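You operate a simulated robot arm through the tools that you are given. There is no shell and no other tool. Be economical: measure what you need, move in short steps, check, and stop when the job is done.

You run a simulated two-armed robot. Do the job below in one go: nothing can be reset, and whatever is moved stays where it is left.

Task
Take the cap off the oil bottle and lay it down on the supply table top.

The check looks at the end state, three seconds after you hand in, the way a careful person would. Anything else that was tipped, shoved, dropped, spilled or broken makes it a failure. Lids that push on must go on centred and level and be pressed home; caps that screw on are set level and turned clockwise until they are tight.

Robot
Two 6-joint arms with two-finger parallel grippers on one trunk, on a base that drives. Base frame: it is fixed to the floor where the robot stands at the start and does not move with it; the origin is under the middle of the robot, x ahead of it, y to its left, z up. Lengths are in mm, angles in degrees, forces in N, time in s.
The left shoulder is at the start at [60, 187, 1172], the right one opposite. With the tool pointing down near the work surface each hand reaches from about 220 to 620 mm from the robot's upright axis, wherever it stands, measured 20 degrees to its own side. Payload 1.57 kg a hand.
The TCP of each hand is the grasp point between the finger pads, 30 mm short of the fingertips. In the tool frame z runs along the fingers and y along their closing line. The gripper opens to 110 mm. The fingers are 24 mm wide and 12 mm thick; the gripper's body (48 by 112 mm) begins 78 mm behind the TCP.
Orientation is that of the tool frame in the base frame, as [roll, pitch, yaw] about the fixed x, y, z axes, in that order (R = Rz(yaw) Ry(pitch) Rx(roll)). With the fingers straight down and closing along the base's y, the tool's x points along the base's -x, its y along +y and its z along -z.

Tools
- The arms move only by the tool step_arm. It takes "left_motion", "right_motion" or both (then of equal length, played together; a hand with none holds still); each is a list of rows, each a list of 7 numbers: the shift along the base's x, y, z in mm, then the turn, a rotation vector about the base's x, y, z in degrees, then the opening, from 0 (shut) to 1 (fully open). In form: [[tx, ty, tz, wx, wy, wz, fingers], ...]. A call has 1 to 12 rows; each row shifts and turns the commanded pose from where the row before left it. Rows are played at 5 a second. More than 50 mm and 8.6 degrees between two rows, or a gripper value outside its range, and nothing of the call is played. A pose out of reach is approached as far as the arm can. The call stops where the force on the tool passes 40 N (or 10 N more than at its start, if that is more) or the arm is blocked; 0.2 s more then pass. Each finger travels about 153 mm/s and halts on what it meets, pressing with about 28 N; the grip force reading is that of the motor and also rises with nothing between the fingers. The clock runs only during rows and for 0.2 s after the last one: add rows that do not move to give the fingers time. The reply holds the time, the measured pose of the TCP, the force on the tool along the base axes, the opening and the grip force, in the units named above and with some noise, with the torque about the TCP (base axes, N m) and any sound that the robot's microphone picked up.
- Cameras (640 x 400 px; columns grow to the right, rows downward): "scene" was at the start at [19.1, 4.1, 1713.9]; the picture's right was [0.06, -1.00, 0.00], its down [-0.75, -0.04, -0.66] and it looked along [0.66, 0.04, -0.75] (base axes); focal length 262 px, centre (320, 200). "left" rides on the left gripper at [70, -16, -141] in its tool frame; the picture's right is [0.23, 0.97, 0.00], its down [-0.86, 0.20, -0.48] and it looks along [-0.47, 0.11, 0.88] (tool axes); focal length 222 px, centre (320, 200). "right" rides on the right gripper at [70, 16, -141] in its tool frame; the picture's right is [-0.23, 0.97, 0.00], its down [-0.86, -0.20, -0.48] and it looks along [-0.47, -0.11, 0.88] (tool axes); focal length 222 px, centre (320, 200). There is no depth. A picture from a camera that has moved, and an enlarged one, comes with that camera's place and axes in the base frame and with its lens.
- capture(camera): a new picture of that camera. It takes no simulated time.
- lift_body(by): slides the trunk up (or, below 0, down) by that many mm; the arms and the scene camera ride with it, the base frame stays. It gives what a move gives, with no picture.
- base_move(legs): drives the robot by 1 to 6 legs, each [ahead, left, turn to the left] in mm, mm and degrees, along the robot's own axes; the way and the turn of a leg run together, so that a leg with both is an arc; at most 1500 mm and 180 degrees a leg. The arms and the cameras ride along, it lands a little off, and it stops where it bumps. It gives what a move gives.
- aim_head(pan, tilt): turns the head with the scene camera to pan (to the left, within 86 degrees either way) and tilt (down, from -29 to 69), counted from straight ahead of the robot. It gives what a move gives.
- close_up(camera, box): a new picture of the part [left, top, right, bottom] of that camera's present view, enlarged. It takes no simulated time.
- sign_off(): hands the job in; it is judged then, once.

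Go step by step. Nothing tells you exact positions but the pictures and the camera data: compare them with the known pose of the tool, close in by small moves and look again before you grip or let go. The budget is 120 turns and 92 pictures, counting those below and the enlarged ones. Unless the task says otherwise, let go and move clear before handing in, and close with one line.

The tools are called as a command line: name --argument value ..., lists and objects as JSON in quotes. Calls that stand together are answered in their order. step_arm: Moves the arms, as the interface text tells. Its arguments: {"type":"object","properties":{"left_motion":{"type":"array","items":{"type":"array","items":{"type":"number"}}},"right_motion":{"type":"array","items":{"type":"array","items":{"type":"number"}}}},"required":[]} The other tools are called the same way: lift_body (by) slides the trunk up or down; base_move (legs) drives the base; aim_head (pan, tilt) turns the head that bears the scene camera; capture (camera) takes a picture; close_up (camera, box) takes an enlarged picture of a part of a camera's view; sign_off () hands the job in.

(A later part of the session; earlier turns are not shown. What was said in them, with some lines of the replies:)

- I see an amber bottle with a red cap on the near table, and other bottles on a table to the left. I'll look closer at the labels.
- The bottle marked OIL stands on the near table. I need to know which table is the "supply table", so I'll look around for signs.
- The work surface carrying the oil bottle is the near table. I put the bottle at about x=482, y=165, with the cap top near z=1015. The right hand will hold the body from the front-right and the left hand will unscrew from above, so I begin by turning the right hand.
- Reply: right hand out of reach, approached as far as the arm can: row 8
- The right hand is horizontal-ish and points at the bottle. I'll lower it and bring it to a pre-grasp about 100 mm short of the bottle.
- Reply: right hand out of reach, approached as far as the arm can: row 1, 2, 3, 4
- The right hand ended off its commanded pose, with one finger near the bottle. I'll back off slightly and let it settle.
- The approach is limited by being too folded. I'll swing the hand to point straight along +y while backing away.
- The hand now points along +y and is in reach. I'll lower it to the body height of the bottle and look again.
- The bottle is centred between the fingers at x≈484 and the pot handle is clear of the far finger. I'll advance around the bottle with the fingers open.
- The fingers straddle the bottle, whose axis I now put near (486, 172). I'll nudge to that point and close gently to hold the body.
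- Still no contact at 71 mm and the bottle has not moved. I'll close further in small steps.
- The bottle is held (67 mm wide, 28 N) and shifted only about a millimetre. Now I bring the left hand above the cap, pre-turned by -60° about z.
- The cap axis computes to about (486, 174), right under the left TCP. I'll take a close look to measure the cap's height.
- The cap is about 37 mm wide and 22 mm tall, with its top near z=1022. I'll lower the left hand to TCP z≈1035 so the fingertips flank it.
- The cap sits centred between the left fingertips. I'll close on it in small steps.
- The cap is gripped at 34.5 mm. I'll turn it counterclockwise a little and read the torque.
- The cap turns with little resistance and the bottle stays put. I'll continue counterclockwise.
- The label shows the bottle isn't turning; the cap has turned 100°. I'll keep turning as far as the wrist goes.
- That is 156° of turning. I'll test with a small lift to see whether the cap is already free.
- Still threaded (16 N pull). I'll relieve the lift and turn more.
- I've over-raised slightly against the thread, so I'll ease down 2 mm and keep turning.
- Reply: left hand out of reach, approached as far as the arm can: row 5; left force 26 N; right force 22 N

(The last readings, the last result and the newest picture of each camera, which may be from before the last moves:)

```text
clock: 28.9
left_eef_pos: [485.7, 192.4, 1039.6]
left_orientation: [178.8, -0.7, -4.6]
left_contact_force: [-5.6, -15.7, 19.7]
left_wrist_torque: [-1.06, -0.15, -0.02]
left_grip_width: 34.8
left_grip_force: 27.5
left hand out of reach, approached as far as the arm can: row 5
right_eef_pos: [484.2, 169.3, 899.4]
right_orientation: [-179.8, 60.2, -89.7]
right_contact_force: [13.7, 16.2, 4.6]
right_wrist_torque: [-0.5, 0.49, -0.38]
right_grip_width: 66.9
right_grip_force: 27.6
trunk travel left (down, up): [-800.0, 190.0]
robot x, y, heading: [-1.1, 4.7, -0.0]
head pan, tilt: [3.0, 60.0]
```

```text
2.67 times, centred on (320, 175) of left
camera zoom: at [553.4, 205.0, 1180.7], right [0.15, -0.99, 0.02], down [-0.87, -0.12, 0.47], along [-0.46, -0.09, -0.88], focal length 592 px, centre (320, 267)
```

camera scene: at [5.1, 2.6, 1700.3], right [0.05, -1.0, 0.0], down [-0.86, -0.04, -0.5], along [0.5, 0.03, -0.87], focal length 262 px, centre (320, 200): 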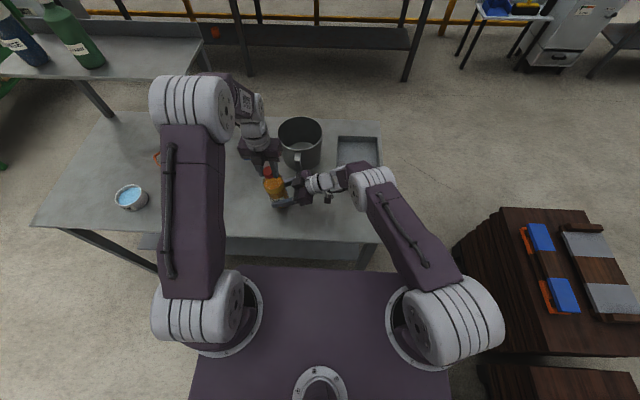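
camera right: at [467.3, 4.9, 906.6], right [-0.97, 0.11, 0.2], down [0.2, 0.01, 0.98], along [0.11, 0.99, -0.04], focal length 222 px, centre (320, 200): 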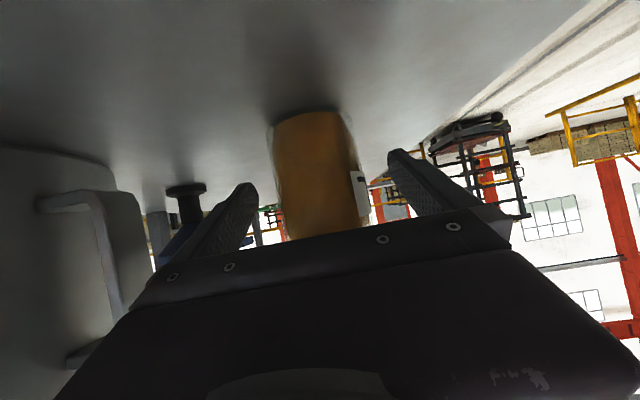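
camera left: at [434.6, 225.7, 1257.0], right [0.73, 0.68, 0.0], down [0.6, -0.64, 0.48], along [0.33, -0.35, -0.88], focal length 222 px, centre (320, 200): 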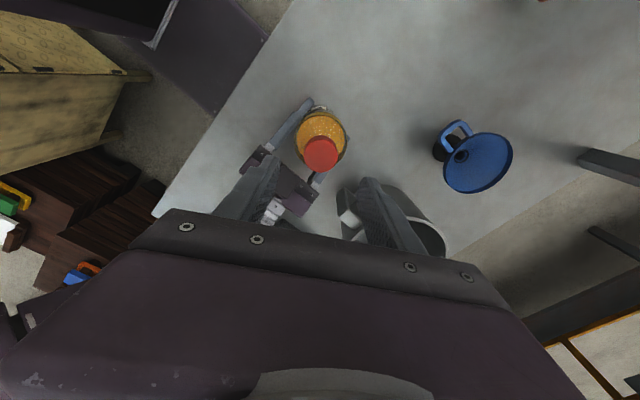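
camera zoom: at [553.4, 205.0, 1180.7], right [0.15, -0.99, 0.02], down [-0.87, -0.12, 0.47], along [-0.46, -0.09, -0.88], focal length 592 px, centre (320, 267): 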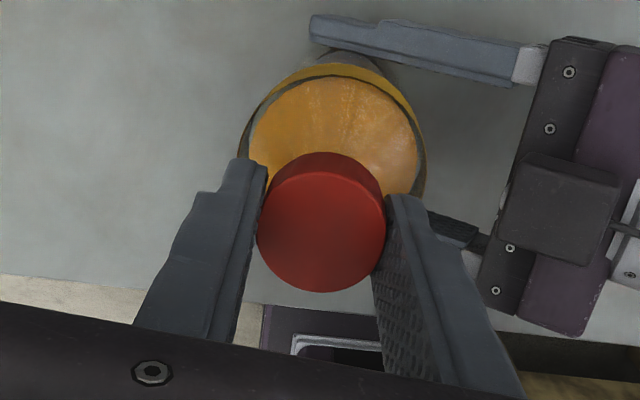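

The wrist hit its limit and the hand was pulled about 18 mm in +y, leaning the bottle. I'll bring it back gently with a small reverse turn.

step_arm --left_motion '[[0, -6, -0.5, 0, 0, -3, 0.25], [0, -6, -0.5, 0, 0, -2, 0.25], [0, -6, -0.5, 0, 0, 0, 0.25], [0, 0, 0, 0, 0, 0, 0.25]]'

close_up --camera "scene" --box '[230, 130, 390, 230]'

close_up --camera "left" --box '[200, 100, 440, 250]'

capture --camera "right"

```text
clock: 29.9
left_eef_pos: [482.4, 175.1, 1036.7]
left_orientation: [-180.0, 0.1, -9.2]
left_contact_force: [-6.2, 11.2, 13.3]
left_wrist_torque: [0.51, -0.11, -0.01]
left_grip_width: 34.0
left_grip_force: 28.7
right_eef_pos: [483.3, 168.7, 895.5]
right_orientation: [179.8, 59.9, -90.0]
right_contact_force: [4.2, -15.0, -5.9]
right_wrist_torque: [0.68, 0.62, -0.15]
right_grip_width: 66.2
right_grip_force: 28.1
trunk travel left (down, up): [-800.0, 190.0]
robot x, y, heading: [-1.0, 1.4, 0.1]
head pan, tilt: [3.0, 60.0]
```

```text
4.00 times, centred on (310, 180) of scene
camera zoom: at [6.3, 1.8, 1699.7], right [0.05, -1.0, 0.0], down [-0.86, -0.05, -0.5], along [0.5, 0.03, -0.87], focal length 1048 px, centre (360, 280)
```

zoom: 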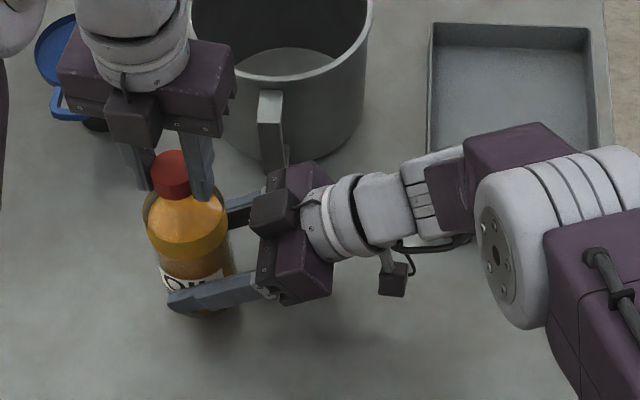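

```text
2.67 times, centred on (320, 175) of left
camera zoom: at [553.6, 179.9, 1176.7], right [0.07, -1.0, 0.0], down [-0.88, -0.06, 0.48], along [-0.48, -0.03, -0.88], focal length 592 px, centre (320, 267)
```

zoom: 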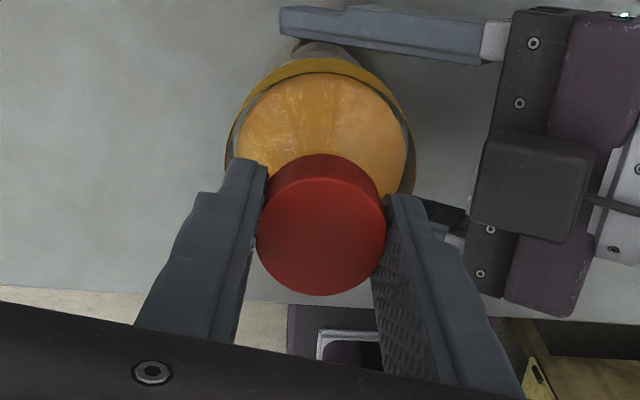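

```text
52 pictures are left
camera right: at [467.7, 12.4, 906.6], right [-0.97, 0.11, 0.2], down [0.2, 0.01, 0.98], along [0.11, 0.99, -0.04], focal length 222 px, centre (320, 200)
```

right: 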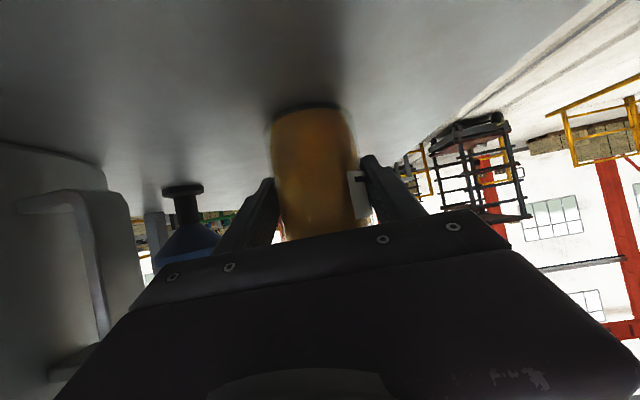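

The bottle is back upright in the right hand. I'll release the cap, rise clear, and check the cap and bottle before re-gripping.

step_arm --left_motion '[[0, 0, 0, 0, 0, 0, 0.4], [0, 0, 0, 0, 0, 0, 0.5], [0, 0, 0, 0, 0, 0, 0.5], [0, 0, 20, 0, 0, 0, 0.5], [0, 0, 30, 0, 0, 0, 0.5], [0, 0, 30, 0, 0, 0, 0.5], [0, 0, 0, 0, 0, -8, 0.5], [0, 0, 0, 0, 0, -8, 0.5], [0, 0, 0, 0, 0, -8, 0.5], [0, 0, 0, 0, 0, -8, 0.5], [0, 0, 0, 0, 0, -8, 0.5]]'

step_arm --left_motion '[[0, 0, 0, 0, 0, -8, 0.5], [0, 0, 0, 0, 0, -8, 0.5], [0, 0, 0, 0, 0, -8, 0.5], [0, 0, 0, 0, 0, -8, 0.5], [0, 0, 0, 0, 0, -8, 0.5], [0, 0, 0, 0, 0, -8, 0.5], [0, 0, 0, 0, 0, -8, 0.5], [0, 0, 0, 0, 0, -8, 0.5], [0, 0, 0, 0, 0, -8, 0.5], [0, 0, 0, 0, 0, -8, 0.5], [0, 0, 0, 0, 0, -8, 0.5], [0, 0, 0, 0, 0, -8, 0.5]]'

step_arm --left_motion '[[0, 0, 0, 0, 0, -8, 0.5], [0, 0, 0, 0, 0, -8, 0.5], [0, 0, 0, 0, 0, -8, 0.5], [0, 0, 0, 0, 0, -8, 0.5], [0, 0, 0, 0, 0, -8, 0.5], [0, 0, 0, 0, 0, -8, 0.5], [0, 0, 0, 0, 0, -8, 0.5], [0, 0, 0, 0, 0, -8, 0.5], [0, 0, 0, 0, 0, -8, 0.5], [0, 0, 0, 0, 0, -8, 0.5], [0, 0, 0, 0, 0, -8, 0.5], [0, 0, 0, 0, 0, 0, 0.5]]'

close_up --camera "left" --box '[240, 80, 400, 180]'

close_up --camera "scene" --box '[230, 130, 390, 230]'

```text
clock: 32.3
left_eef_pos: [484.9, 174.6, 1115.9]
left_orientation: [-180.0, 0.0, -49.1]
left_contact_force: [0.1, 0.2, 0.0]
left_wrist_torque: [-0.02, 0.03, 0.0]
left_grip_width: 54.8
left_grip_force: 0.1
right_eef_pos: [485.8, 169.8, 895.5]
right_orientation: [179.9, 59.9, -90.1]
right_contact_force: [-0.5, 0.5, -4.3]
right_wrist_torque: [-0.02, -0.01, 0.01]
right_grip_width: 66.1
right_grip_force: 27.2
trunk travel left (down, up): [-800.0, 190.0]
robot x, y, heading: [-1.2, -0.4, -0.3]
head pan, tilt: [3.0, 60.0]
```

```text
clock: 34.9
left_eef_pos: [485.0, 175.5, 1114.2]
left_orientation: [180.0, 0.0, -145.0]
left_contact_force: [-0.1, 0.4, 0.4]
left_wrist_torque: [-0.01, -0.01, 0.0]
left_grip_width: 55.1
left_grip_force: 0.1
right_eef_pos: [485.2, 169.8, 896.5]
right_orientation: [179.8, 60.0, -90.0]
right_contact_force: [0.7, -0.5, -3.7]
right_wrist_torque: [-0.04, 0.0, 0.02]
right_grip_width: 66.1
right_grip_force: 28.1
trunk travel left (down, up): [-800.0, 190.0]
robot x, y, heading: [-2.7, 4.1, 0.1]
head pan, tilt: [3.0, 60.0]
```

```text
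clock: 37.5
left_eef_pos: [486.3, 174.3, 1115.0]
left_orientation: [-180.0, -0.1, 126.8]
left_contact_force: [-0.4, 0.3, -0.5]
left_wrist_torque: [0.02, -0.03, 0.01]
left_grip_width: 55.1
left_grip_force: 0.0
right_eef_pos: [486.2, 170.1, 896.2]
right_orientation: [179.9, 60.0, -90.0]
right_contact_force: [-0.1, -0.5, -4.3]
right_wrist_torque: [-0.04, -0.01, -0.01]
right_grip_width: 66.1
right_grip_force: 27.7
trunk travel left (down, up): [-800.0, 190.0]
robot x, y, heading: [-2.7, 0.7, 0.0]
head pan, tilt: [3.0, 60.0]
```

```text
4.00 times, centred on (320, 130) of left
camera zoom: at [429.6, 220.4, 1256.0], right [0.64, 0.77, 0.0], down [0.67, -0.56, 0.48], along [0.37, -0.31, -0.88], focal length 888 px, centre (320, 480)
```

zoom: 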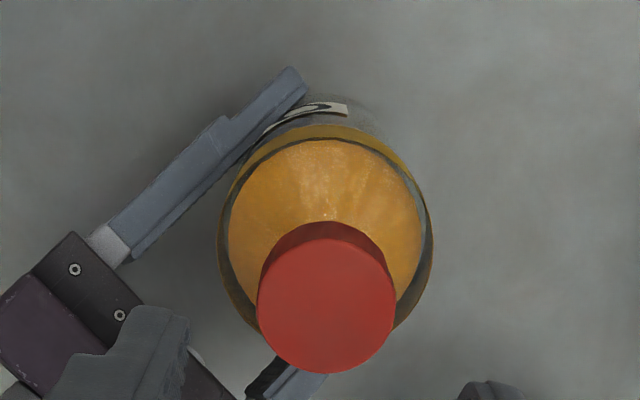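

```text
4.00 times, centred on (310, 180) of scene
camera zoom: at [8.5, 3.3, 1699.9], right [0.05, -1.0, 0.0], down [-0.87, -0.05, -0.5], along [0.5, 0.03, -0.87], focal length 1048 px, centre (360, 280)
```

zoom: 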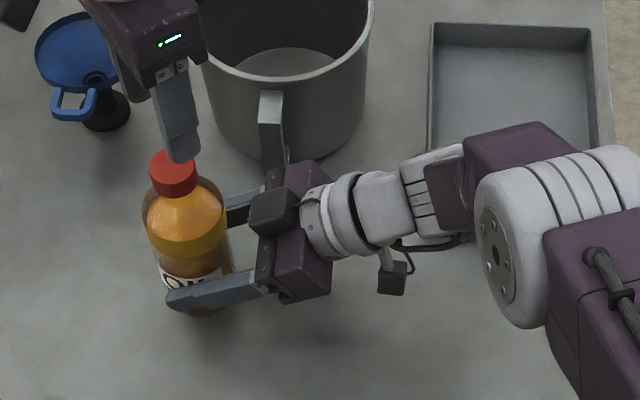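

The bottle is intact with the cap raised slightly, centred near (487, 174.6, top 1026), and is now carried a hair off the table. I'll descend and re-grip.

step_arm --left_motion '[[0.5, 0.3, -25, 0, 0, 0, 0.5], [0, 0, -25, 0, 0, 0, 0.5], [0, 0, -25, 0, 0, 0, 0.5], [0, 0, 0, 0, 0, 0, 0.42], [0, 0, 0, 0, 0, 0, 0.37], [0, 0, 0, 0, 0, 0, 0.33], [0, 0, 0, 0, 0, 0, 0.28], [0, 0, 0, 0, 0, 0, 0.25]]'

step_arm --left_motion '[[0, 0, 0, 0, 0, 8, 0.25], [0, 0, 0.2, 0, 0, 8, 0.25], [0, 0, 0, 0, 0, 8, 0.25], [0, 0, 0.2, 0, 0, 8, 0.25], [0, 0, 0, 0, 0, 8, 0.25], [0, 0, 0.2, 0, 0, 8, 0.25], [0, 0, 0, 0, 0, 8, 0.25], [0, 0, 0.2, 0, 0, 8, 0.25], [0, 0, 0, 0, 0, 8, 0.25], [0, 0, 0.2, 0, 0, 8, 0.25], [0, 0, 0, 0, 0, 8, 0.25], [0, 0, 0, 0, 0, 8, 0.25]]'

close_up --camera "left" --box '[200, 100, 440, 250]'

```text
clock: 39.3
left_eef_pos: [486.5, 177.5, 1040.6]
left_orientation: [179.9, 0.0, 127.0]
left_contact_force: [-1.0, -1.1, -0.6]
left_wrist_torque: [-0.03, 0.03, -0.01]
left_grip_width: 34.2
left_grip_force: 28.1
right_eef_pos: [485.9, 169.1, 896.2]
right_orientation: [179.9, 60.0, -90.0]
right_contact_force: [1.7, 1.3, -4.5]
right_wrist_torque: [-0.15, 0.16, -0.04]
right_grip_width: 66.0
right_grip_force: 27.5
trunk travel left (down, up): [-800.0, 190.0]
robot x, y, heading: [-3.2, 2.4, 0.1]
head pan, tilt: [3.0, 60.0]
```

```text
clock: 41.9
left_eef_pos: [486.8, 175.7, 1041.6]
left_orientation: [179.9, 0.0, -136.9]
left_contact_force: [0.1, -0.5, -0.3]
left_wrist_torque: [-0.01, 0.0, -0.01]
left_grip_width: 34.2
left_grip_force: 28.6
right_eef_pos: [485.8, 170.5, 896.2]
right_orientation: [179.9, 60.0, -90.0]
right_contact_force: [1.2, 0.4, -3.8]
right_wrist_torque: [-0.04, -0.02, -0.01]
right_grip_width: 66.3
right_grip_force: 28.6
trunk travel left (down, up): [-800.0, 190.0]
robot x, y, heading: [-1.0, 0.7, -0.2]
head pan, tilt: [3.0, 60.0]
```

```text
2.67 times, centred on (320, 175) of left
camera zoom: at [445.0, 115.9, 1182.5], right [-0.83, 0.56, 0.0], down [0.49, 0.73, 0.48], along [0.27, 0.4, -0.88], focal length 592 px, centre (320, 267)
```

zoom: 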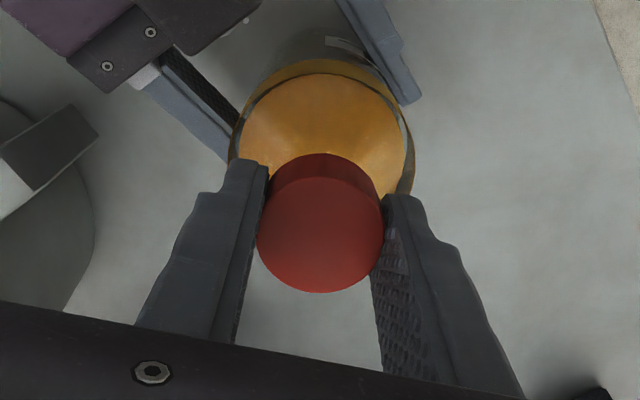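

Forces have fallen to nothing, so the cap may be free. I'll try a small lift.

step_arm --left_motion '[[0, 0, 1.5, 0, 0, 4, 0.25], [0, 0, 1.5, 0, 0, 4, 0.25], [0, 0, 2, 0, 0, 4, 0.25]]'

```text
clock: 42.7
left_eef_pos: [485.2, 175.3, 1047.5]
left_orientation: [180.0, 0.0, -124.9]
left_contact_force: [2.1, 2.6, -2.6]
left_wrist_torque: [0.06, -0.02, -0.01]
left_grip_width: 34.2
left_grip_force: 28.5
right_eef_pos: [485.6, 169.3, 897.2]
right_orientation: [180.0, 60.0, -90.0]
right_contact_force: [-2.3, -2.3, -2.1]
right_wrist_torque: [0.29, -0.21, 0.01]
right_grip_width: 66.1
right_grip_force: 28.1
trunk travel left (down, up): [-800.0, 190.0]
robot x, y, heading: [1.7, -2.4, -0.0]
head pan, tilt: [3.0, 60.0]
```

Little resistance. I'll lift further and look.

step_arm --left_motion '[[0, 0, 5, 0, 0, 0, 0.25], [0, 0, 10, 0, 0, 0, 0.25], [0, 0, 15, 0, 0, 0, 0.25], [0, 0, 20, 0, 0, 0, 0.25], [0, 0, 20, 0, 0, 0, 0.25]]'

close_up --camera "scene" --box '[230, 110, 390, 210]'

capture --camera "left"

```text
clock: 43.9
left_eef_pos: [484.8, 174.6, 1118.2]
left_orientation: [180.0, -0.1, -125.1]
left_contact_force: [0.8, 0.0, -0.3]
left_wrist_torque: [-0.04, -0.01, 0.01]
left_grip_width: 34.0
left_grip_force: 28.1
right_eef_pos: [485.4, 169.5, 896.8]
right_orientation: [180.0, 60.0, -89.9]
right_contact_force: [-0.3, 0.6, -4.4]
right_wrist_torque: [0.01, -0.02, -0.02]
right_grip_width: 66.1
right_grip_force: 28.0
trunk travel left (down, up): [-800.0, 190.0]
robot x, y, heading: [3.0, -0.7, -0.2]
head pan, tilt: [3.0, 60.0]
```

```text
4.00 times, centred on (310, 160) of scene
camera zoom: at [7.8, 3.2, 1699.9], right [0.05, -1.0, 0.0], down [-0.86, -0.05, -0.5], along [0.5, 0.03, -0.87], focal length 1048 px, centre (360, 360)
```

zoom: 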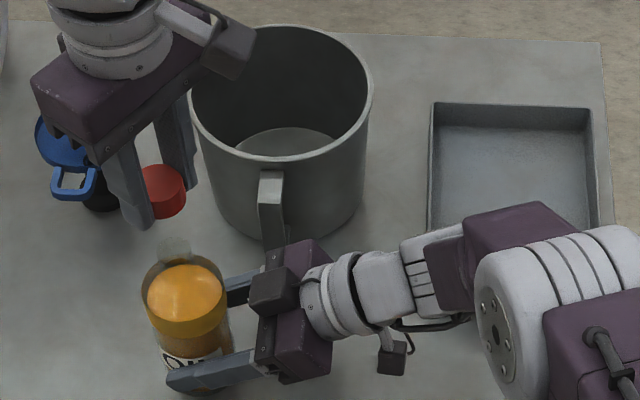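

```text
47 pictures are left
camera left: at [456.8, 107.9, 1259.0], right [-0.93, 0.37, 0.0], down [0.33, 0.81, 0.48], along [0.18, 0.44, -0.88], focal length 222 px, centre (320, 200)
```

left: 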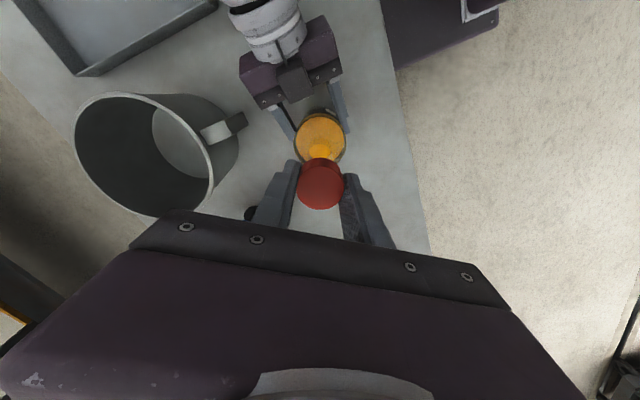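

The cap is off and held. I'll carry it to the clear spot near (470, 300) on the table and lower it most of the way.

step_arm --left_motion '[[-4, 31, 0, 0, 0, 0, 0.25], [-4, 31, 0, 0, 0, 0, 0.25], [-4, 31, 0, 0, 0, 0, 0.25], [-3, 32, 0, 0, 0, 0, 0.25], [0, 0, -40, 0, 0, 0, 0.25], [0, 0, -40, 0, 0, 0, 0.25], [0, 0, -40, 0, 0, 0, 0.25], [0, 0, -40, 0, 0, 0, 0.25], [0, 0, 0, 0, 0, 0, 0.25]]'

capture --camera "left"

capture --camera "scene"

```text
clock: 45.9
left_eef_pos: [470.5, 300.7, 955.4]
left_orientation: [-179.9, 0.0, -125.1]
left_contact_force: [0.0, 0.2, 0.6]
left_wrist_torque: [0.01, 0.02, 0.0]
left_grip_width: 33.7
left_grip_force: 28.0
right_eef_pos: [485.7, 170.2, 896.9]
right_orientation: [180.0, 60.0, -90.0]
right_contact_force: [-0.4, -0.1, -4.4]
right_wrist_torque: [-0.03, 0.02, 0.03]
right_grip_width: 66.2
right_grip_force: 27.7
trunk travel left (down, up): [-800.0, 190.0]
robot x, y, heading: [-0.2, 0.2, -0.1]
head pan, tilt: [3.0, 60.0]
```

```text
46 pictures are left
camera left: at [442.1, 233.8, 1096.2], right [-0.93, 0.37, 0.0], down [0.33, 0.81, 0.48], along [0.18, 0.44, -0.88], focal length 222 px, centre (320, 200)
```

left: 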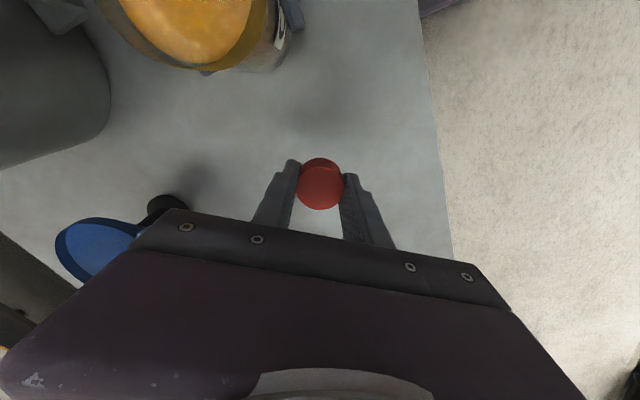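

```text
45 pictures are left
camera scene: at [7.9, 3.0, 1699.9], right [0.05, -1.0, 0.0], down [-0.86, -0.05, -0.5], along [0.5, 0.03, -0.87], focal length 262 px, centre (320, 200)
```

scene: 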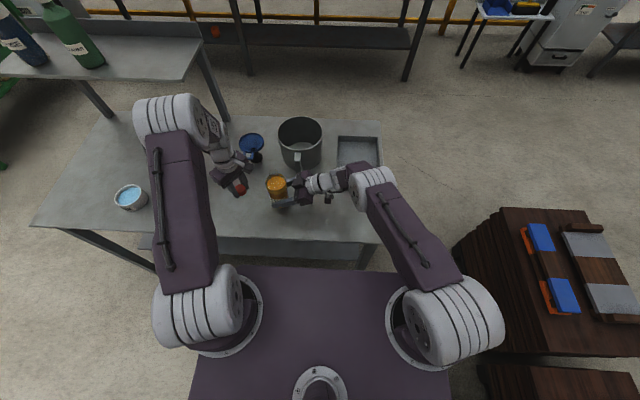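

The spot below is empty. I'll lower it to just above the table.

step_arm --left_motion '[[0, 0, -30, 0, 0, 0, 0.25], [0, 0, -25, 0, 0, 0, 0.25], [0, 0, -10, 0, 0, 0, 0.25], [0, 0, 0, 0, 0, 0, 0.25]]'

step_arm --left_motion '[[0, 0, -2, 0, 0, 0, 0.25], [0, 0, -2, 0, 0, 0, 0.25], [0, 0, -2, 0, 0, 0, 0.25]]'

close_up --camera "scene" --box '[200, 150, 296, 210]'

```text
clock: 46.9
left_eef_pos: [470.5, 301.0, 892.9]
left_orientation: [-179.9, 0.0, -125.0]
left_contact_force: [0.6, 0.1, 0.0]
left_wrist_torque: [0.01, -0.02, 0.0]
left_grip_width: 33.7
left_grip_force: 28.1
right_eef_pos: [485.3, 169.4, 897.5]
right_orientation: [179.9, 59.9, -90.0]
right_contact_force: [-0.2, -0.3, -4.3]
right_wrist_torque: [-0.04, 0.02, 0.01]
right_grip_width: 66.1
right_grip_force: 27.8
trunk travel left (down, up): [-800.0, 190.0]
robot x, y, heading: [-0.5, -2.5, -0.2]
head pan, tilt: [3.0, 60.0]
```

```text
clock: 47.7
left_eef_pos: [469.3, 300.2, 886.1]
left_orientation: [-179.9, 0.0, -125.0]
left_contact_force: [0.0, -0.4, 0.6]
left_wrist_torque: [0.01, 0.01, 0.01]
left_grip_width: 33.7
left_grip_force: 28.3
right_eef_pos: [486.5, 170.4, 896.9]
right_orientation: [179.8, 60.0, -90.1]
right_contact_force: [0.0, 0.6, -5.0]
right_wrist_torque: [0.0, 0.01, 0.01]
right_grip_width: 66.1
right_grip_force: 28.1
trunk travel left (down, up): [-800.0, 190.0]
robot x, y, heading: [0.7, -1.6, 0.2]
head pan, tilt: [3.0, 60.0]
```

```text
6.67 times, centred on (248, 180) of scene
camera zoom: at [8.5, 3.3, 1699.9], right [0.05, -1.0, 0.0], down [-0.87, -0.05, -0.5], along [0.5, 0.03, -0.87], focal length 1746 px, centre (800, 333)
```

zoom: 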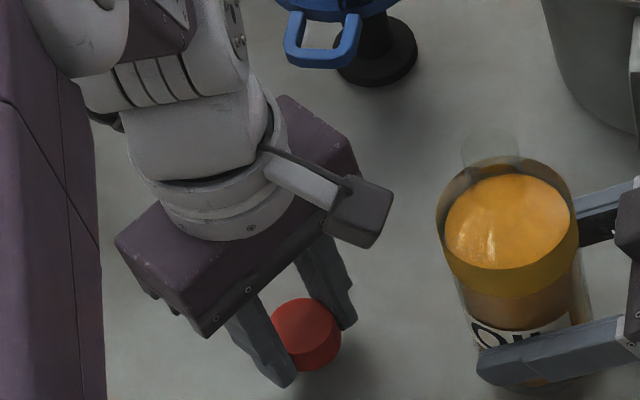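

No contact yet, so I'll continue down in small steps.

step_arm --left_motion '[[0, 0, -2, 0, 0, 0, 0.25], [0, 0, -2, 0, 0, 0, 0.25], [0, 0, -1.5, 0, 0, 0, 0.25], [0, 0, 0, 0, 0, 0, 0.25]]'

step_arm --left_motion '[[0, 0, -1.5, 0, 0, 0, 0.25], [0, 0, -1.5, 0, 0, 0, 0.25], [0, 0, 0, 0, 0, 0, 0.25]]'

```text
clock: 48.7
left_eef_pos: [470.9, 299.7, 879.9]
left_orientation: [180.0, 0.0, -125.0]
left_contact_force: [0.5, 0.3, 0.6]
left_wrist_torque: [0.0, 0.0, 0.0]
left_grip_width: 33.7
left_grip_force: 28.0
right_eef_pos: [485.7, 169.0, 896.1]
right_orientation: [-180.0, 60.0, -90.1]
right_contact_force: [-0.5, -0.6, -3.8]
right_wrist_torque: [-0.06, 0.02, 0.0]
right_grip_width: 65.9
right_grip_force: 27.9
trunk travel left (down, up): [-800.0, 190.0]
robot x, y, heading: [-0.5, -0.4, -0.2]
head pan, tilt: [3.0, 60.0]
```

```text
clock: 49.5
left_eef_pos: [470.9, 300.3, 877.6]
left_orientation: [-180.0, 0.0, -125.0]
left_contact_force: [0.1, 1.0, 0.8]
left_wrist_torque: [-0.04, -0.03, -0.01]
left_grip_width: 33.5
left_grip_force: 27.7
right_eef_pos: [485.4, 168.8, 896.4]
right_orientation: [179.8, 59.9, -90.0]
right_contact_force: [0.8, 0.1, -3.8]
right_wrist_torque: [-0.03, -0.02, -0.03]
right_grip_width: 66.2
right_grip_force: 27.9
trunk travel left (down, up): [-800.0, 190.0]
robot x, y, heading: [-0.6, 2.1, -0.1]
head pan, tilt: [3.0, 60.0]
```

step_arm --left_motion '[[0, 0, -1, 0, 0, 0, 0.25], [0, 0, -1, 0, 0, 0, 0.25], [0, 0, 0, 0, 0, 0, 0.25]]'

close_up --camera "left" --box '[272, 140, 368, 200]'

```text
clock: 50.3
left_eef_pos: [471.6, 299.4, 874.9]
left_orientation: [179.9, -0.1, -125.0]
left_contact_force: [-0.3, 0.3, -0.6]
left_wrist_torque: [0.0, 0.0, 0.03]
left_grip_width: 33.5
left_grip_force: 27.9
right_eef_pos: [486.0, 169.9, 896.0]
right_orientation: [179.9, 60.0, -90.0]
right_contact_force: [-0.4, 0.4, -2.7]
right_wrist_torque: [-0.02, 0.01, -0.02]
right_grip_width: 66.3
right_grip_force: 27.6
trunk travel left (down, up): [-800.0, 190.0]
robot x, y, heading: [-0.9, 0.9, -0.2]
head pan, tilt: [3.0, 60.0]
```

```text
6.67 times, centred on (320, 170) of left
camera zoom: at [443.0, 233.6, 1015.8], right [-0.93, 0.37, 0.0], down [0.33, 0.81, 0.48], along [0.18, 0.44, -0.88], focal length 1481 px, centre (320, 400)
```

zoom: 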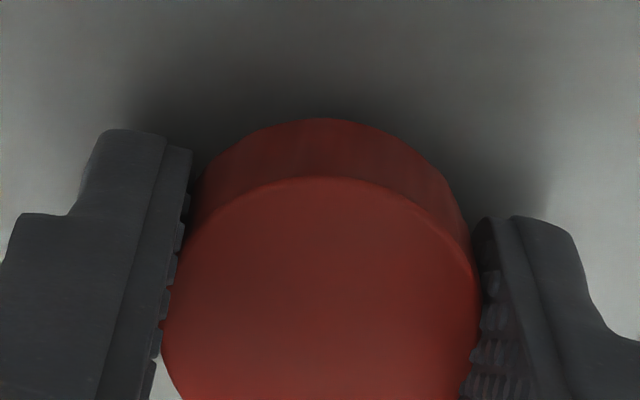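

step_arm --left_motion '[[0, 0, -1, 0, 0, 0, 0.25], [0, 0, -0.7, 0, 0, 0, 0.25], [0, 0, 0, 0, 0, 0, 0.25]]'

step_arm --left_motion '[[0, 0, -1, 0, 0, 0, 0.25], [0, 0, 0, 0, 0, 0, 0.25]]'

```text
clock: 51.1
left_eef_pos: [470.8, 301.3, 873.9]
left_orientation: [179.9, 0.0, -125.0]
left_contact_force: [0.0, -1.0, 0.7]
left_wrist_torque: [-0.03, 0.01, 0.0]
left_grip_width: 33.6
left_grip_force: 27.8
right_eef_pos: [485.9, 169.3, 897.1]
right_orientation: [179.9, 59.9, -89.9]
right_contact_force: [0.4, -0.1, -3.3]
right_wrist_torque: [-0.05, 0.0, 0.0]
right_grip_width: 66.0
right_grip_force: 28.2
trunk travel left (down, up): [-800.0, 190.0]
robot x, y, heading: [-2.2, -1.8, 0.1]
head pan, tilt: [3.0, 60.0]
```

```text
clock: 51.7
left_eef_pos: [470.4, 300.0, 872.6]
left_orientation: [-180.0, 0.0, -125.0]
left_contact_force: [-0.2, 0.5, 0.3]
left_wrist_torque: [-0.01, 0.0, 0.03]
left_grip_width: 33.5
left_grip_force: 28.4
right_eef_pos: [486.6, 169.7, 896.8]
right_orientation: [179.9, 59.9, -90.1]
right_contact_force: [0.8, -0.5, -3.4]
right_wrist_torque: [-0.04, -0.03, 0.01]
right_grip_width: 66.2
right_grip_force: 28.2
trunk travel left (down, up): [-800.0, 190.0]
robot x, y, heading: [-1.6, -0.1, -0.2]
head pan, tilt: [3.0, 60.0]
```

step_arm --left_motion '[[0, 0, -1, 0, 0, 0, 0.25], [0, 0, 0, 0, 0, 0, 0.25]]'

step_arm --left_motion '[[0, 0, -1, 0, 0, 0, 0.25], [0, 0, 0, 0, 0, 0, 0.25]]'

close_up --camera "left" --box '[272, 140, 368, 200]'

```text
clock: 52.3
left_eef_pos: [470.8, 300.9, 871.4]
left_orientation: [180.0, 0.0, -124.9]
left_contact_force: [1.0, 0.4, 0.4]
left_wrist_torque: [0.03, -0.03, 0.05]
left_grip_width: 33.7
left_grip_force: 28.1
right_eef_pos: [486.0, 170.3, 896.3]
right_orientation: [179.9, 60.0, -90.0]
right_contact_force: [0.2, 0.2, -3.2]
right_wrist_torque: [-0.04, 0.01, 0.04]
right_grip_width: 66.2
right_grip_force: 27.8
trunk travel left (down, up): [-800.0, 190.0]
robot x, y, heading: [-1.8, 5.6, -0.2]
head pan, tilt: [3.0, 60.0]
```

```text
clock: 52.9
left_eef_pos: [470.1, 301.7, 870.0]
left_orientation: [-179.9, 0.1, -125.0]
left_contact_force: [-0.2, 0.2, 0.7]
left_wrist_torque: [0.02, 0.0, 0.01]
left_grip_width: 33.4
left_grip_force: 27.8
right_eef_pos: [486.0, 168.5, 896.9]
right_orientation: [179.9, 60.0, -90.0]
right_contact_force: [0.3, 0.6, -4.4]
right_wrist_torque: [-0.06, -0.03, 0.01]
right_grip_width: 66.3
right_grip_force: 28.2
trunk travel left (down, up): [-800.0, 190.0]
robot x, y, heading: [0.1, 2.1, 0.1]
head pan, tilt: [3.0, 60.0]
```

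```text
6.67 times, centred on (320, 170) of left
camera zoom: at [442.3, 233.7, 1011.3], right [-0.93, 0.37, 0.0], down [0.33, 0.81, 0.48], along [0.18, 0.44, -0.88], focal length 1481 px, centre (320, 400)
```

zoom: 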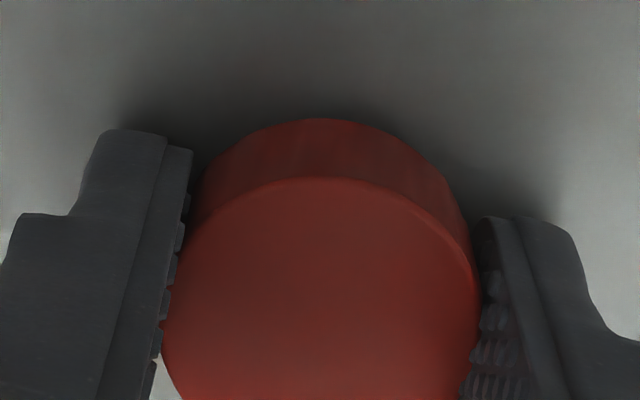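

Still no contact; the table is a touch lower than assumed. Continuing in 1 mm steps.

step_arm --left_motion '[[0, 0, -1, 0, 0, 0, 0.25], [0, 0, -1, 0, 0, 0, 0.25], [0, 0, 0, 0, 0, 0, 0.25]]'

step_arm --left_motion '[[0, 0, -1, 0, 0, 0, 0.25], [0, 0, 0, 0, 0, 0, 0.25]]'

```text
clock: 53.7
left_eef_pos: [471.3, 300.5, 869.6]
left_orientation: [180.0, 0.1, -125.0]
left_contact_force: [-0.2, 3.7, 13.5]
left_wrist_torque: [0.18, 0.3, -0.09]
left_grip_width: 33.4
left_grip_force: 27.9
right_eef_pos: [484.4, 170.6, 897.4]
right_orientation: [-179.9, 60.1, -89.9]
right_contact_force: [0.1, 0.8, -4.0]
right_wrist_torque: [-0.02, 0.02, 0.0]
right_grip_width: 65.9
right_grip_force: 27.7
trunk travel left (down, up): [-800.0, 190.0]
robot x, y, heading: [-2.5, 1.8, 0.1]
head pan, tilt: [3.0, 60.0]
```

```text
clock: 54.3
left_eef_pos: [470.2, 300.5, 870.1]
left_orientation: [-179.8, 0.3, -125.0]
left_contact_force: [3.7, 7.3, 30.0]
left_wrist_torque: [0.3, 0.62, -0.07]
left_grip_width: 33.4
left_grip_force: 28.0
right_eef_pos: [484.0, 169.3, 897.5]
right_orientation: [-179.7, 60.1, -89.8]
right_contact_force: [-0.1, 0.4, -3.0]
right_wrist_torque: [-0.03, 0.0, 0.02]
right_grip_width: 66.1
right_grip_force: 28.1
trunk travel left (down, up): [-800.0, 190.0]
robot x, y, heading: [0.5, -1.2, 0.2]
head pan, tilt: [3.0, 60.0]
```

Contact made (30 N). I'll ease up 2 mm, then open slowly and look.

step_arm --left_motion '[[0, 0, 0, 0, 0, 0, 0.25], [0, 0, 1.8, 0, 0, 0, 0.25], [0, 0, 0, 0, 0, 0, 0.33], [0, 0, 0, 0, 0, 0, 0.38], [0, 0, 0, 0, 0, 0, 0.43], [0, 0, 0, 0, 0, 0, 0.48], [0, 0, 0, 0, 0, 0, 0.48]]'

close_up --camera "left" --box '[240, 120, 400, 220]'

```text
clock: 55.9
left_eef_pos: [472.2, 298.6, 869.1]
left_orientation: [180.0, 0.2, -125.0]
left_contact_force: [19.0, -4.1, 22.1]
left_wrist_torque: [-0.1, -0.15, -0.01]
left_grip_width: 39.2
left_grip_force: 0.1
right_eef_pos: [486.9, 168.8, 896.8]
right_orientation: [179.8, 60.1, -90.1]
right_contact_force: [-0.2, -0.4, -4.1]
right_wrist_torque: [-0.01, 0.02, 0.01]
right_grip_width: 66.2
right_grip_force: 28.3
trunk travel left (down, up): [-800.0, 190.0]
robot x, y, heading: [0.6, 1.2, 0.1]
head pan, tilt: [3.0, 60.0]
```

```text
4.00 times, centred on (320, 170) of left
camera zoom: at [444.5, 231.7, 1010.7], right [-0.93, 0.37, 0.0], down [0.33, 0.81, 0.48], along [0.18, 0.45, -0.88], focal length 888 px, centre (320, 320)
```

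zoom: 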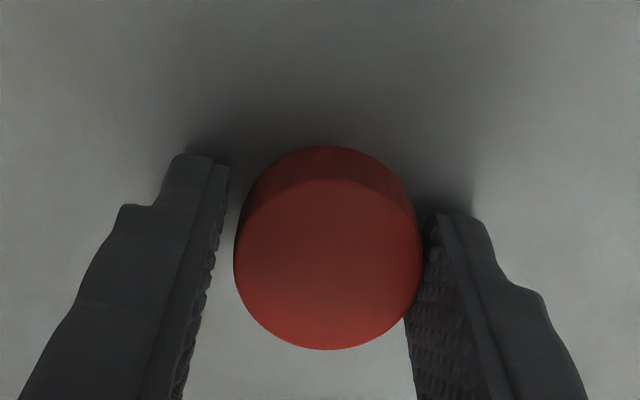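

The cap has been released onto the table; the fingertips are pressing on the tabletop. I'll lift a few mm, then open wider and rise.

step_arm --left_motion '[[0, 0, 1.5, 0, 0, 0, 0.36], [0, 0, 1.5, 0, 0, 0, 0.38], [0, 0, 0, 0, 0, 0, 0.45], [0, 0, 0, 0, 0, 0, 0.52], [0, 0, 0, 0, 0, 0, 0.52]]'

close_up --camera "left" --box '[240, 120, 400, 220]'

```text
clock: 57.1
left_eef_pos: [469.6, 299.1, 872.8]
left_orientation: [-180.0, 0.0, -125.0]
left_contact_force: [0.3, 0.1, -0.6]
left_wrist_torque: [0.0, 0.03, -0.02]
left_grip_width: 57.1
left_grip_force: 0.0
right_eef_pos: [485.9, 168.6, 896.4]
right_orientation: [179.9, 60.0, -90.0]
right_contact_force: [0.2, 0.4, -3.9]
right_wrist_torque: [-0.02, 0.01, 0.0]
right_grip_width: 66.1
right_grip_force: 27.9
trunk travel left (down, up): [-800.0, 190.0]
robot x, y, heading: [1.5, 2.6, -0.1]
head pan, tilt: [3.0, 60.0]
```

```text
4.00 times, centred on (320, 170) of left
camera zoom: at [442.6, 233.0, 1013.6], right [-0.93, 0.37, 0.0], down [0.33, 0.81, 0.48], along [0.18, 0.44, -0.88], focal length 888 px, centre (320, 320)
```

zoom: 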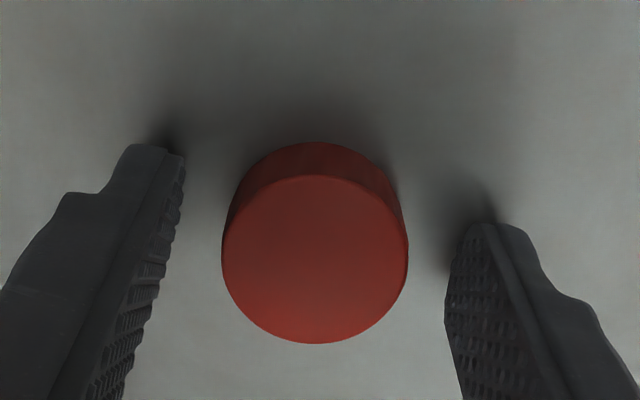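

The cap sits flat and free. I'll raise the left hand straight up and clear, then check the bottle's base and tilt.

step_arm --left_motion '[[0, 0, 20, 0, 0, 0, 0.52], [0, 0, 40, 0, 0, 0, 0.52], [0, 0, 40, 0, 0, 0, 0.52], [0, 0, 40, 0, 0, 0, 0.52], [0, 0, 40, 0, 0, 0, 0.52], [0, 20, 40, 0, 0, 0, 0.52], [0, 20, 40, 0, 0, 0, 0.52], [0, 0, 0, 0, 0, 0, 0.52]]'

capture --camera "left"

close_up --camera "scene" --box '[220, 130, 348, 210]'

close_up --camera "right" --box '[220, 70, 420, 250]'

```text
clock: 58.9
left_eef_pos: [469.2, 340.9, 1133.8]
left_orientation: [-180.0, 0.0, -124.9]
left_contact_force: [-0.3, -0.3, -0.1]
left_wrist_torque: [-0.01, 0.02, 0.02]
left_grip_width: 57.2
left_grip_force: 0.1
right_eef_pos: [485.7, 168.9, 897.5]
right_orientation: [180.0, 60.0, -90.1]
right_contact_force: [0.2, 0.1, -3.8]
right_wrist_torque: [-0.04, -0.03, 0.01]
right_grip_width: 66.3
right_grip_force: 27.6
trunk travel left (down, up): [-800.0, 190.0]
robot x, y, heading: [-2.2, 0.3, 0.2]
head pan, tilt: [3.0, 60.0]
```

```text
39 pictures are left
camera left: at [441.6, 274.2, 1274.4], right [-0.93, 0.37, 0.0], down [0.33, 0.81, 0.48], along [0.18, 0.44, -0.88], focal length 222 px, centre (320, 200)
```

left: 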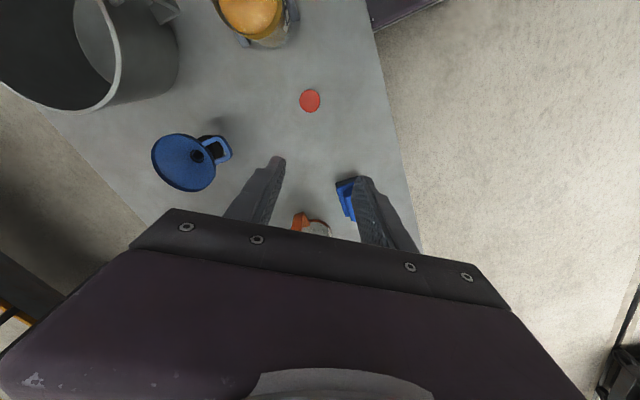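

```text
5.00 times, centred on (284, 170) of scene
camera zoom: at [8.9, 2.7, 1699.9], right [0.05, -1.0, 0.0], down [-0.87, -0.05, -0.5], along [0.5, 0.03, -0.87], focal length 1310 px, centre (500, 350)
```

zoom: 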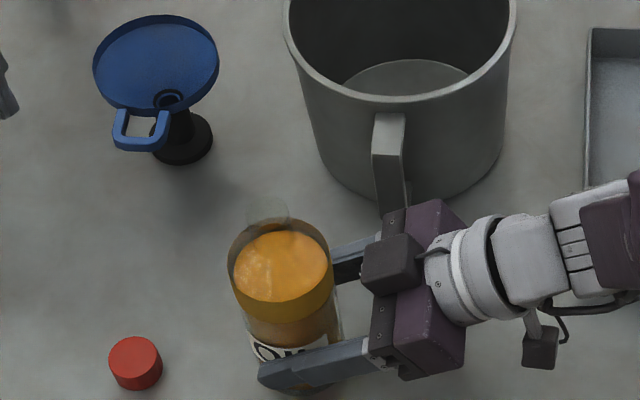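

```text
2.22 times, centred on (320, 160) of right
camera zoom: at [469.9, 13.6, 907.1], right [-0.97, 0.11, 0.2], down [0.2, 0.01, 0.98], along [0.11, 0.99, -0.04], focal length 494 px, centre (320, 289)
```

zoom: 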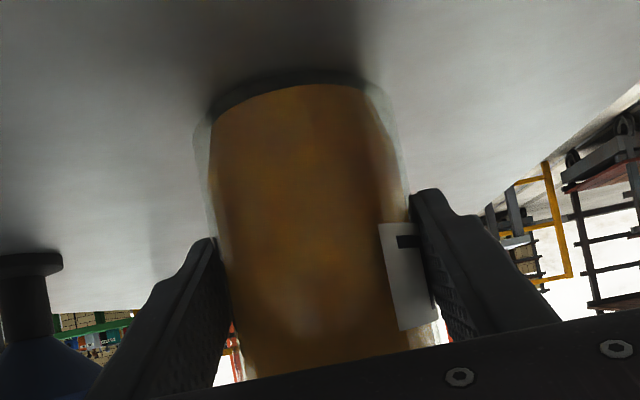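

The cap lies on the table. The bottle is a couple of mm above the table, so I'll lower it slowly until the table takes the weight.

step_arm --right_motion '[[0, 0, -0.8, 0, 0, 0, 0.56], [0, 0, 0, 0, 0, 0, 0.56]]'

step_arm --right_motion '[[0, 0, -0.8, 0, 0, 0, 0.56], [0, 0, 0, 0, 0, 0, 0.56]]'

```text
clock: 59.5
left_eef_pos: [468.3, 341.4, 1133.5]
left_orientation: [-180.0, 0.0, -125.0]
left_contact_force: [-0.2, 0.6, -0.6]
left_wrist_torque: [0.01, -0.01, 0.0]
left_grip_width: 57.3
left_grip_force: 0.0
right_eef_pos: [485.3, 170.2, 897.3]
right_orientation: [179.9, 60.1, -90.1]
right_contact_force: [0.1, -0.4, -4.4]
right_wrist_torque: [0.0, -0.03, -0.01]
right_grip_width: 66.1
right_grip_force: 28.1
trunk travel left (down, up): [-800.0, 190.0]
robot x, y, heading: [-0.2, -1.8, 0.1]
head pan, tilt: [3.0, 60.0]
```

```text
clock: 60.1
left_eef_pos: [470.0, 341.3, 1134.1]
left_orientation: [180.0, 0.0, -125.1]
left_contact_force: [-0.7, -0.2, 0.0]
left_wrist_torque: [0.02, 0.0, 0.01]
left_grip_width: 57.2
left_grip_force: 0.0
right_eef_pos: [485.2, 170.0, 896.3]
right_orientation: [180.0, 60.1, -90.0]
right_contact_force: [-0.1, 0.6, -0.8]
right_wrist_torque: [-0.12, -0.02, -0.01]
right_grip_width: 66.1
right_grip_force: 27.3
trunk travel left (down, up): [-800.0, 190.0]
robot x, y, heading: [-1.8, -2.4, -0.1]
head pan, tilt: [3.0, 60.0]
```

step_arm --right_motion '[[0, 0, -0.5, 0, 0, 0, 0.56], [0, 0, 0, 0, 0, 0, 0.56]]'

close_up --camera "right" --box '[220, 70, 420, 250]'

```text
clock: 60.7
left_eef_pos: [468.7, 341.2, 1134.0]
left_orientation: [-180.0, 0.0, -125.0]
left_contact_force: [-0.1, 0.3, 0.5]
left_wrist_torque: [0.02, 0.01, 0.0]
left_grip_width: 57.1
left_grip_force: 0.1
right_eef_pos: [486.7, 170.0, 895.9]
right_orientation: [-179.8, 60.2, -90.0]
right_contact_force: [0.0, 0.1, 3.6]
right_wrist_torque: [-0.17, -0.03, 0.01]
right_grip_width: 66.4
right_grip_force: 28.1
trunk travel left (down, up): [-800.0, 190.0]
robot x, y, heading: [0.8, -4.2, -0.0]
head pan, tilt: [3.0, 60.0]
```

```text
2.22 times, centred on (320, 160) of right
camera zoom: at [469.5, 14.0, 906.2], right [-0.97, 0.11, 0.2], down [0.2, 0.01, 0.98], along [0.11, 0.99, -0.03], focal length 494 px, centre (320, 289)
```

zoom: 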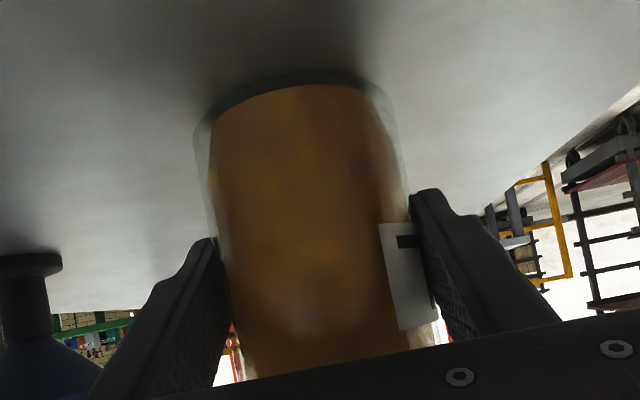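

The bottle's weight is now on the table. I'll open the right fingers slowly.

step_arm --right_motion '[[0, 0, 0, 0, 0, 0, 0.6], [0, 0, 0, 0, 0, 0, 0.62], [0, 0, 0, 0, 0, 0, 0.65], [0, 0, 0, 0, 0, 0, 0.7], [0, 0, 0, 0, 0, 0, 0.8], [0, 0, 0, 0, 0, 0, 0.9], [0, 0, 0, 0, 0, 0, 1], [0, 0, 0, 0, 0, 0, 1]]'

capture --camera "right"

close_up --camera "scene" --box '[220, 130, 348, 210]'

```text
clock: 62.5
left_eef_pos: [468.3, 341.4, 1132.8]
left_orientation: [180.0, 0.0, -125.0]
left_contact_force: [-0.4, -0.2, -1.2]
left_wrist_torque: [-0.01, 0.01, -0.01]
left_grip_width: 57.1
left_grip_force: 0.1
right_eef_pos: [485.7, 169.8, 894.4]
right_orientation: [180.0, 60.0, -90.0]
right_contact_force: [-0.6, -0.3, -0.6]
right_wrist_torque: [0.02, 0.01, 0.03]
right_grip_width: 109.7
right_grip_force: 0.1
trunk travel left (down, up): [-800.0, 190.0]
robot x, y, heading: [-3.5, -0.0, -0.1]
head pan, tilt: [3.0, 60.0]
```

```text
35 pictures are left
camera right: at [469.6, 13.9, 905.8], right [-0.97, 0.11, 0.2], down [0.2, 0.01, 0.98], along [0.11, 0.99, -0.04], focal length 222 px, centre (320, 200)
```

right: 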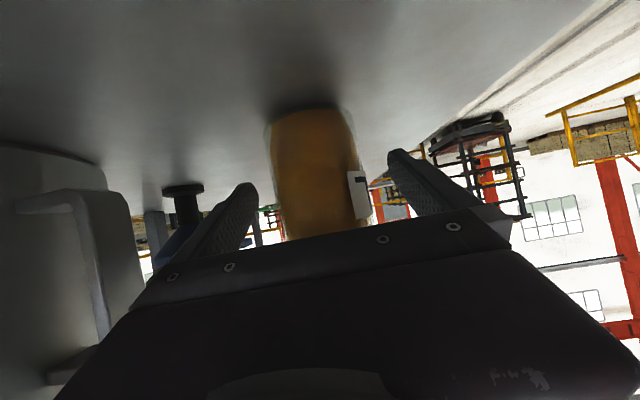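

```text
5.00 times, centred on (284, 170) of scene
camera zoom: at [7.9, 3.1, 1699.9], right [0.05, -1.0, 0.0], down [-0.86, -0.05, -0.5], along [0.5, 0.03, -0.87], focal length 1310 px, centre (500, 350)
```

zoom: 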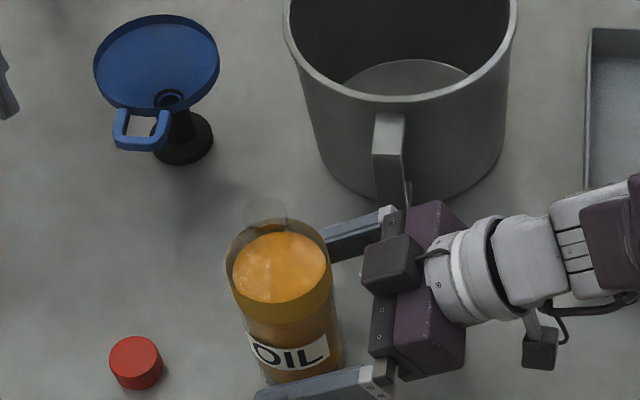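

The bottle stands free and upright. I'll back the right hand straight out the way it came, then raise it.

step_arm --right_motion '[[0, -18, 0, 0, 0, 0, 1], [0, -18, 0, 0, 0, 0, 1], [0, -18, 0, 0, 0, 0, 1], [0, -18, 0, 0, 0, 0, 1], [0, -18, 0, 0, 0, 0, 1], [0, -20, 0, 0, 0, 0, 1], [0, 0, 30, 0, 0, 0, 1], [0, 0, 30, 0, 0, 0, 1], [0, 0, 30, 0, 0, 0, 1], [0, 0, 0, 0, 0, 0, 1]]'

capture --camera "scene"

close_up --camera "scene" --box '[220, 110, 380, 210]'

```text
clock: 64.7
left_eef_pos: [467.9, 340.5, 1133.6]
left_orientation: [180.0, 0.0, -125.0]
left_contact_force: [-0.6, -0.1, -0.6]
left_wrist_torque: [0.02, 0.01, 0.01]
left_grip_width: 57.3
left_grip_force: 0.1
right_eef_pos: [485.1, 58.9, 987.1]
right_orientation: [180.0, 60.1, -90.0]
right_contact_force: [-0.1, -1.0, 1.2]
right_wrist_torque: [-0.01, -0.03, 0.02]
right_grip_width: 109.8
right_grip_force: 0.1
trunk travel left (down, up): [-800.0, 190.0]
robot x, y, heading: [-0.4, 0.2, 0.2]
head pan, tilt: [3.0, 60.0]
```

```text
33 pictures are left
camera scene: at [8.0, 3.2, 1699.9], right [0.05, -1.0, 0.0], down [-0.86, -0.05, -0.5], along [0.5, 0.03, -0.87], focal length 262 px, centre (320, 200)
```

scene: 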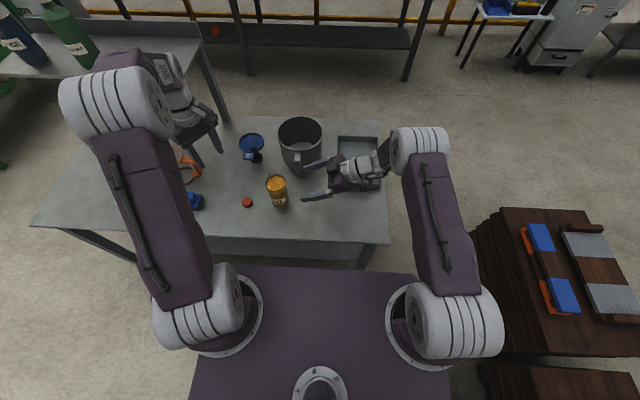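

```text
4.00 times, centred on (300, 160) of scene
camera zoom: at [8.0, 3.2, 1699.9], right [0.05, -1.0, 0.0], down [-0.86, -0.05, -0.5], along [0.5, 0.03, -0.87], focal length 1048 px, centre (400, 360)
```

zoom: 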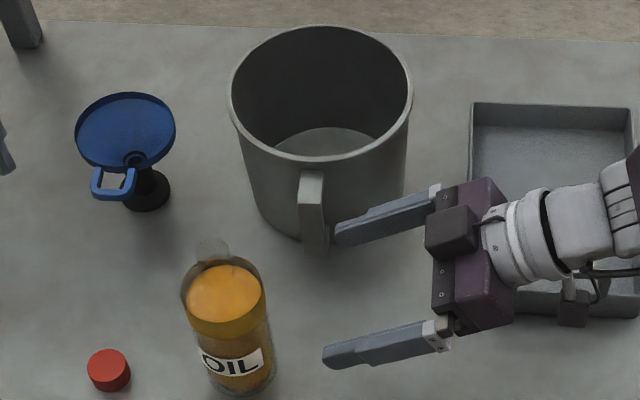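

The bottle stands upright and open, the cap lies flat on the table, nothing else has moved, and both hands are clear. I'm handing in.

sign_off

```text
The job is handed in.
```

The oil bottle's cap is off and lies flat on the table the bottle stands on. I took this to be the supply table, as no table in view was labelled. The bottle is upright and open, nothing looks spilled or disturbed, and both hands are clear.
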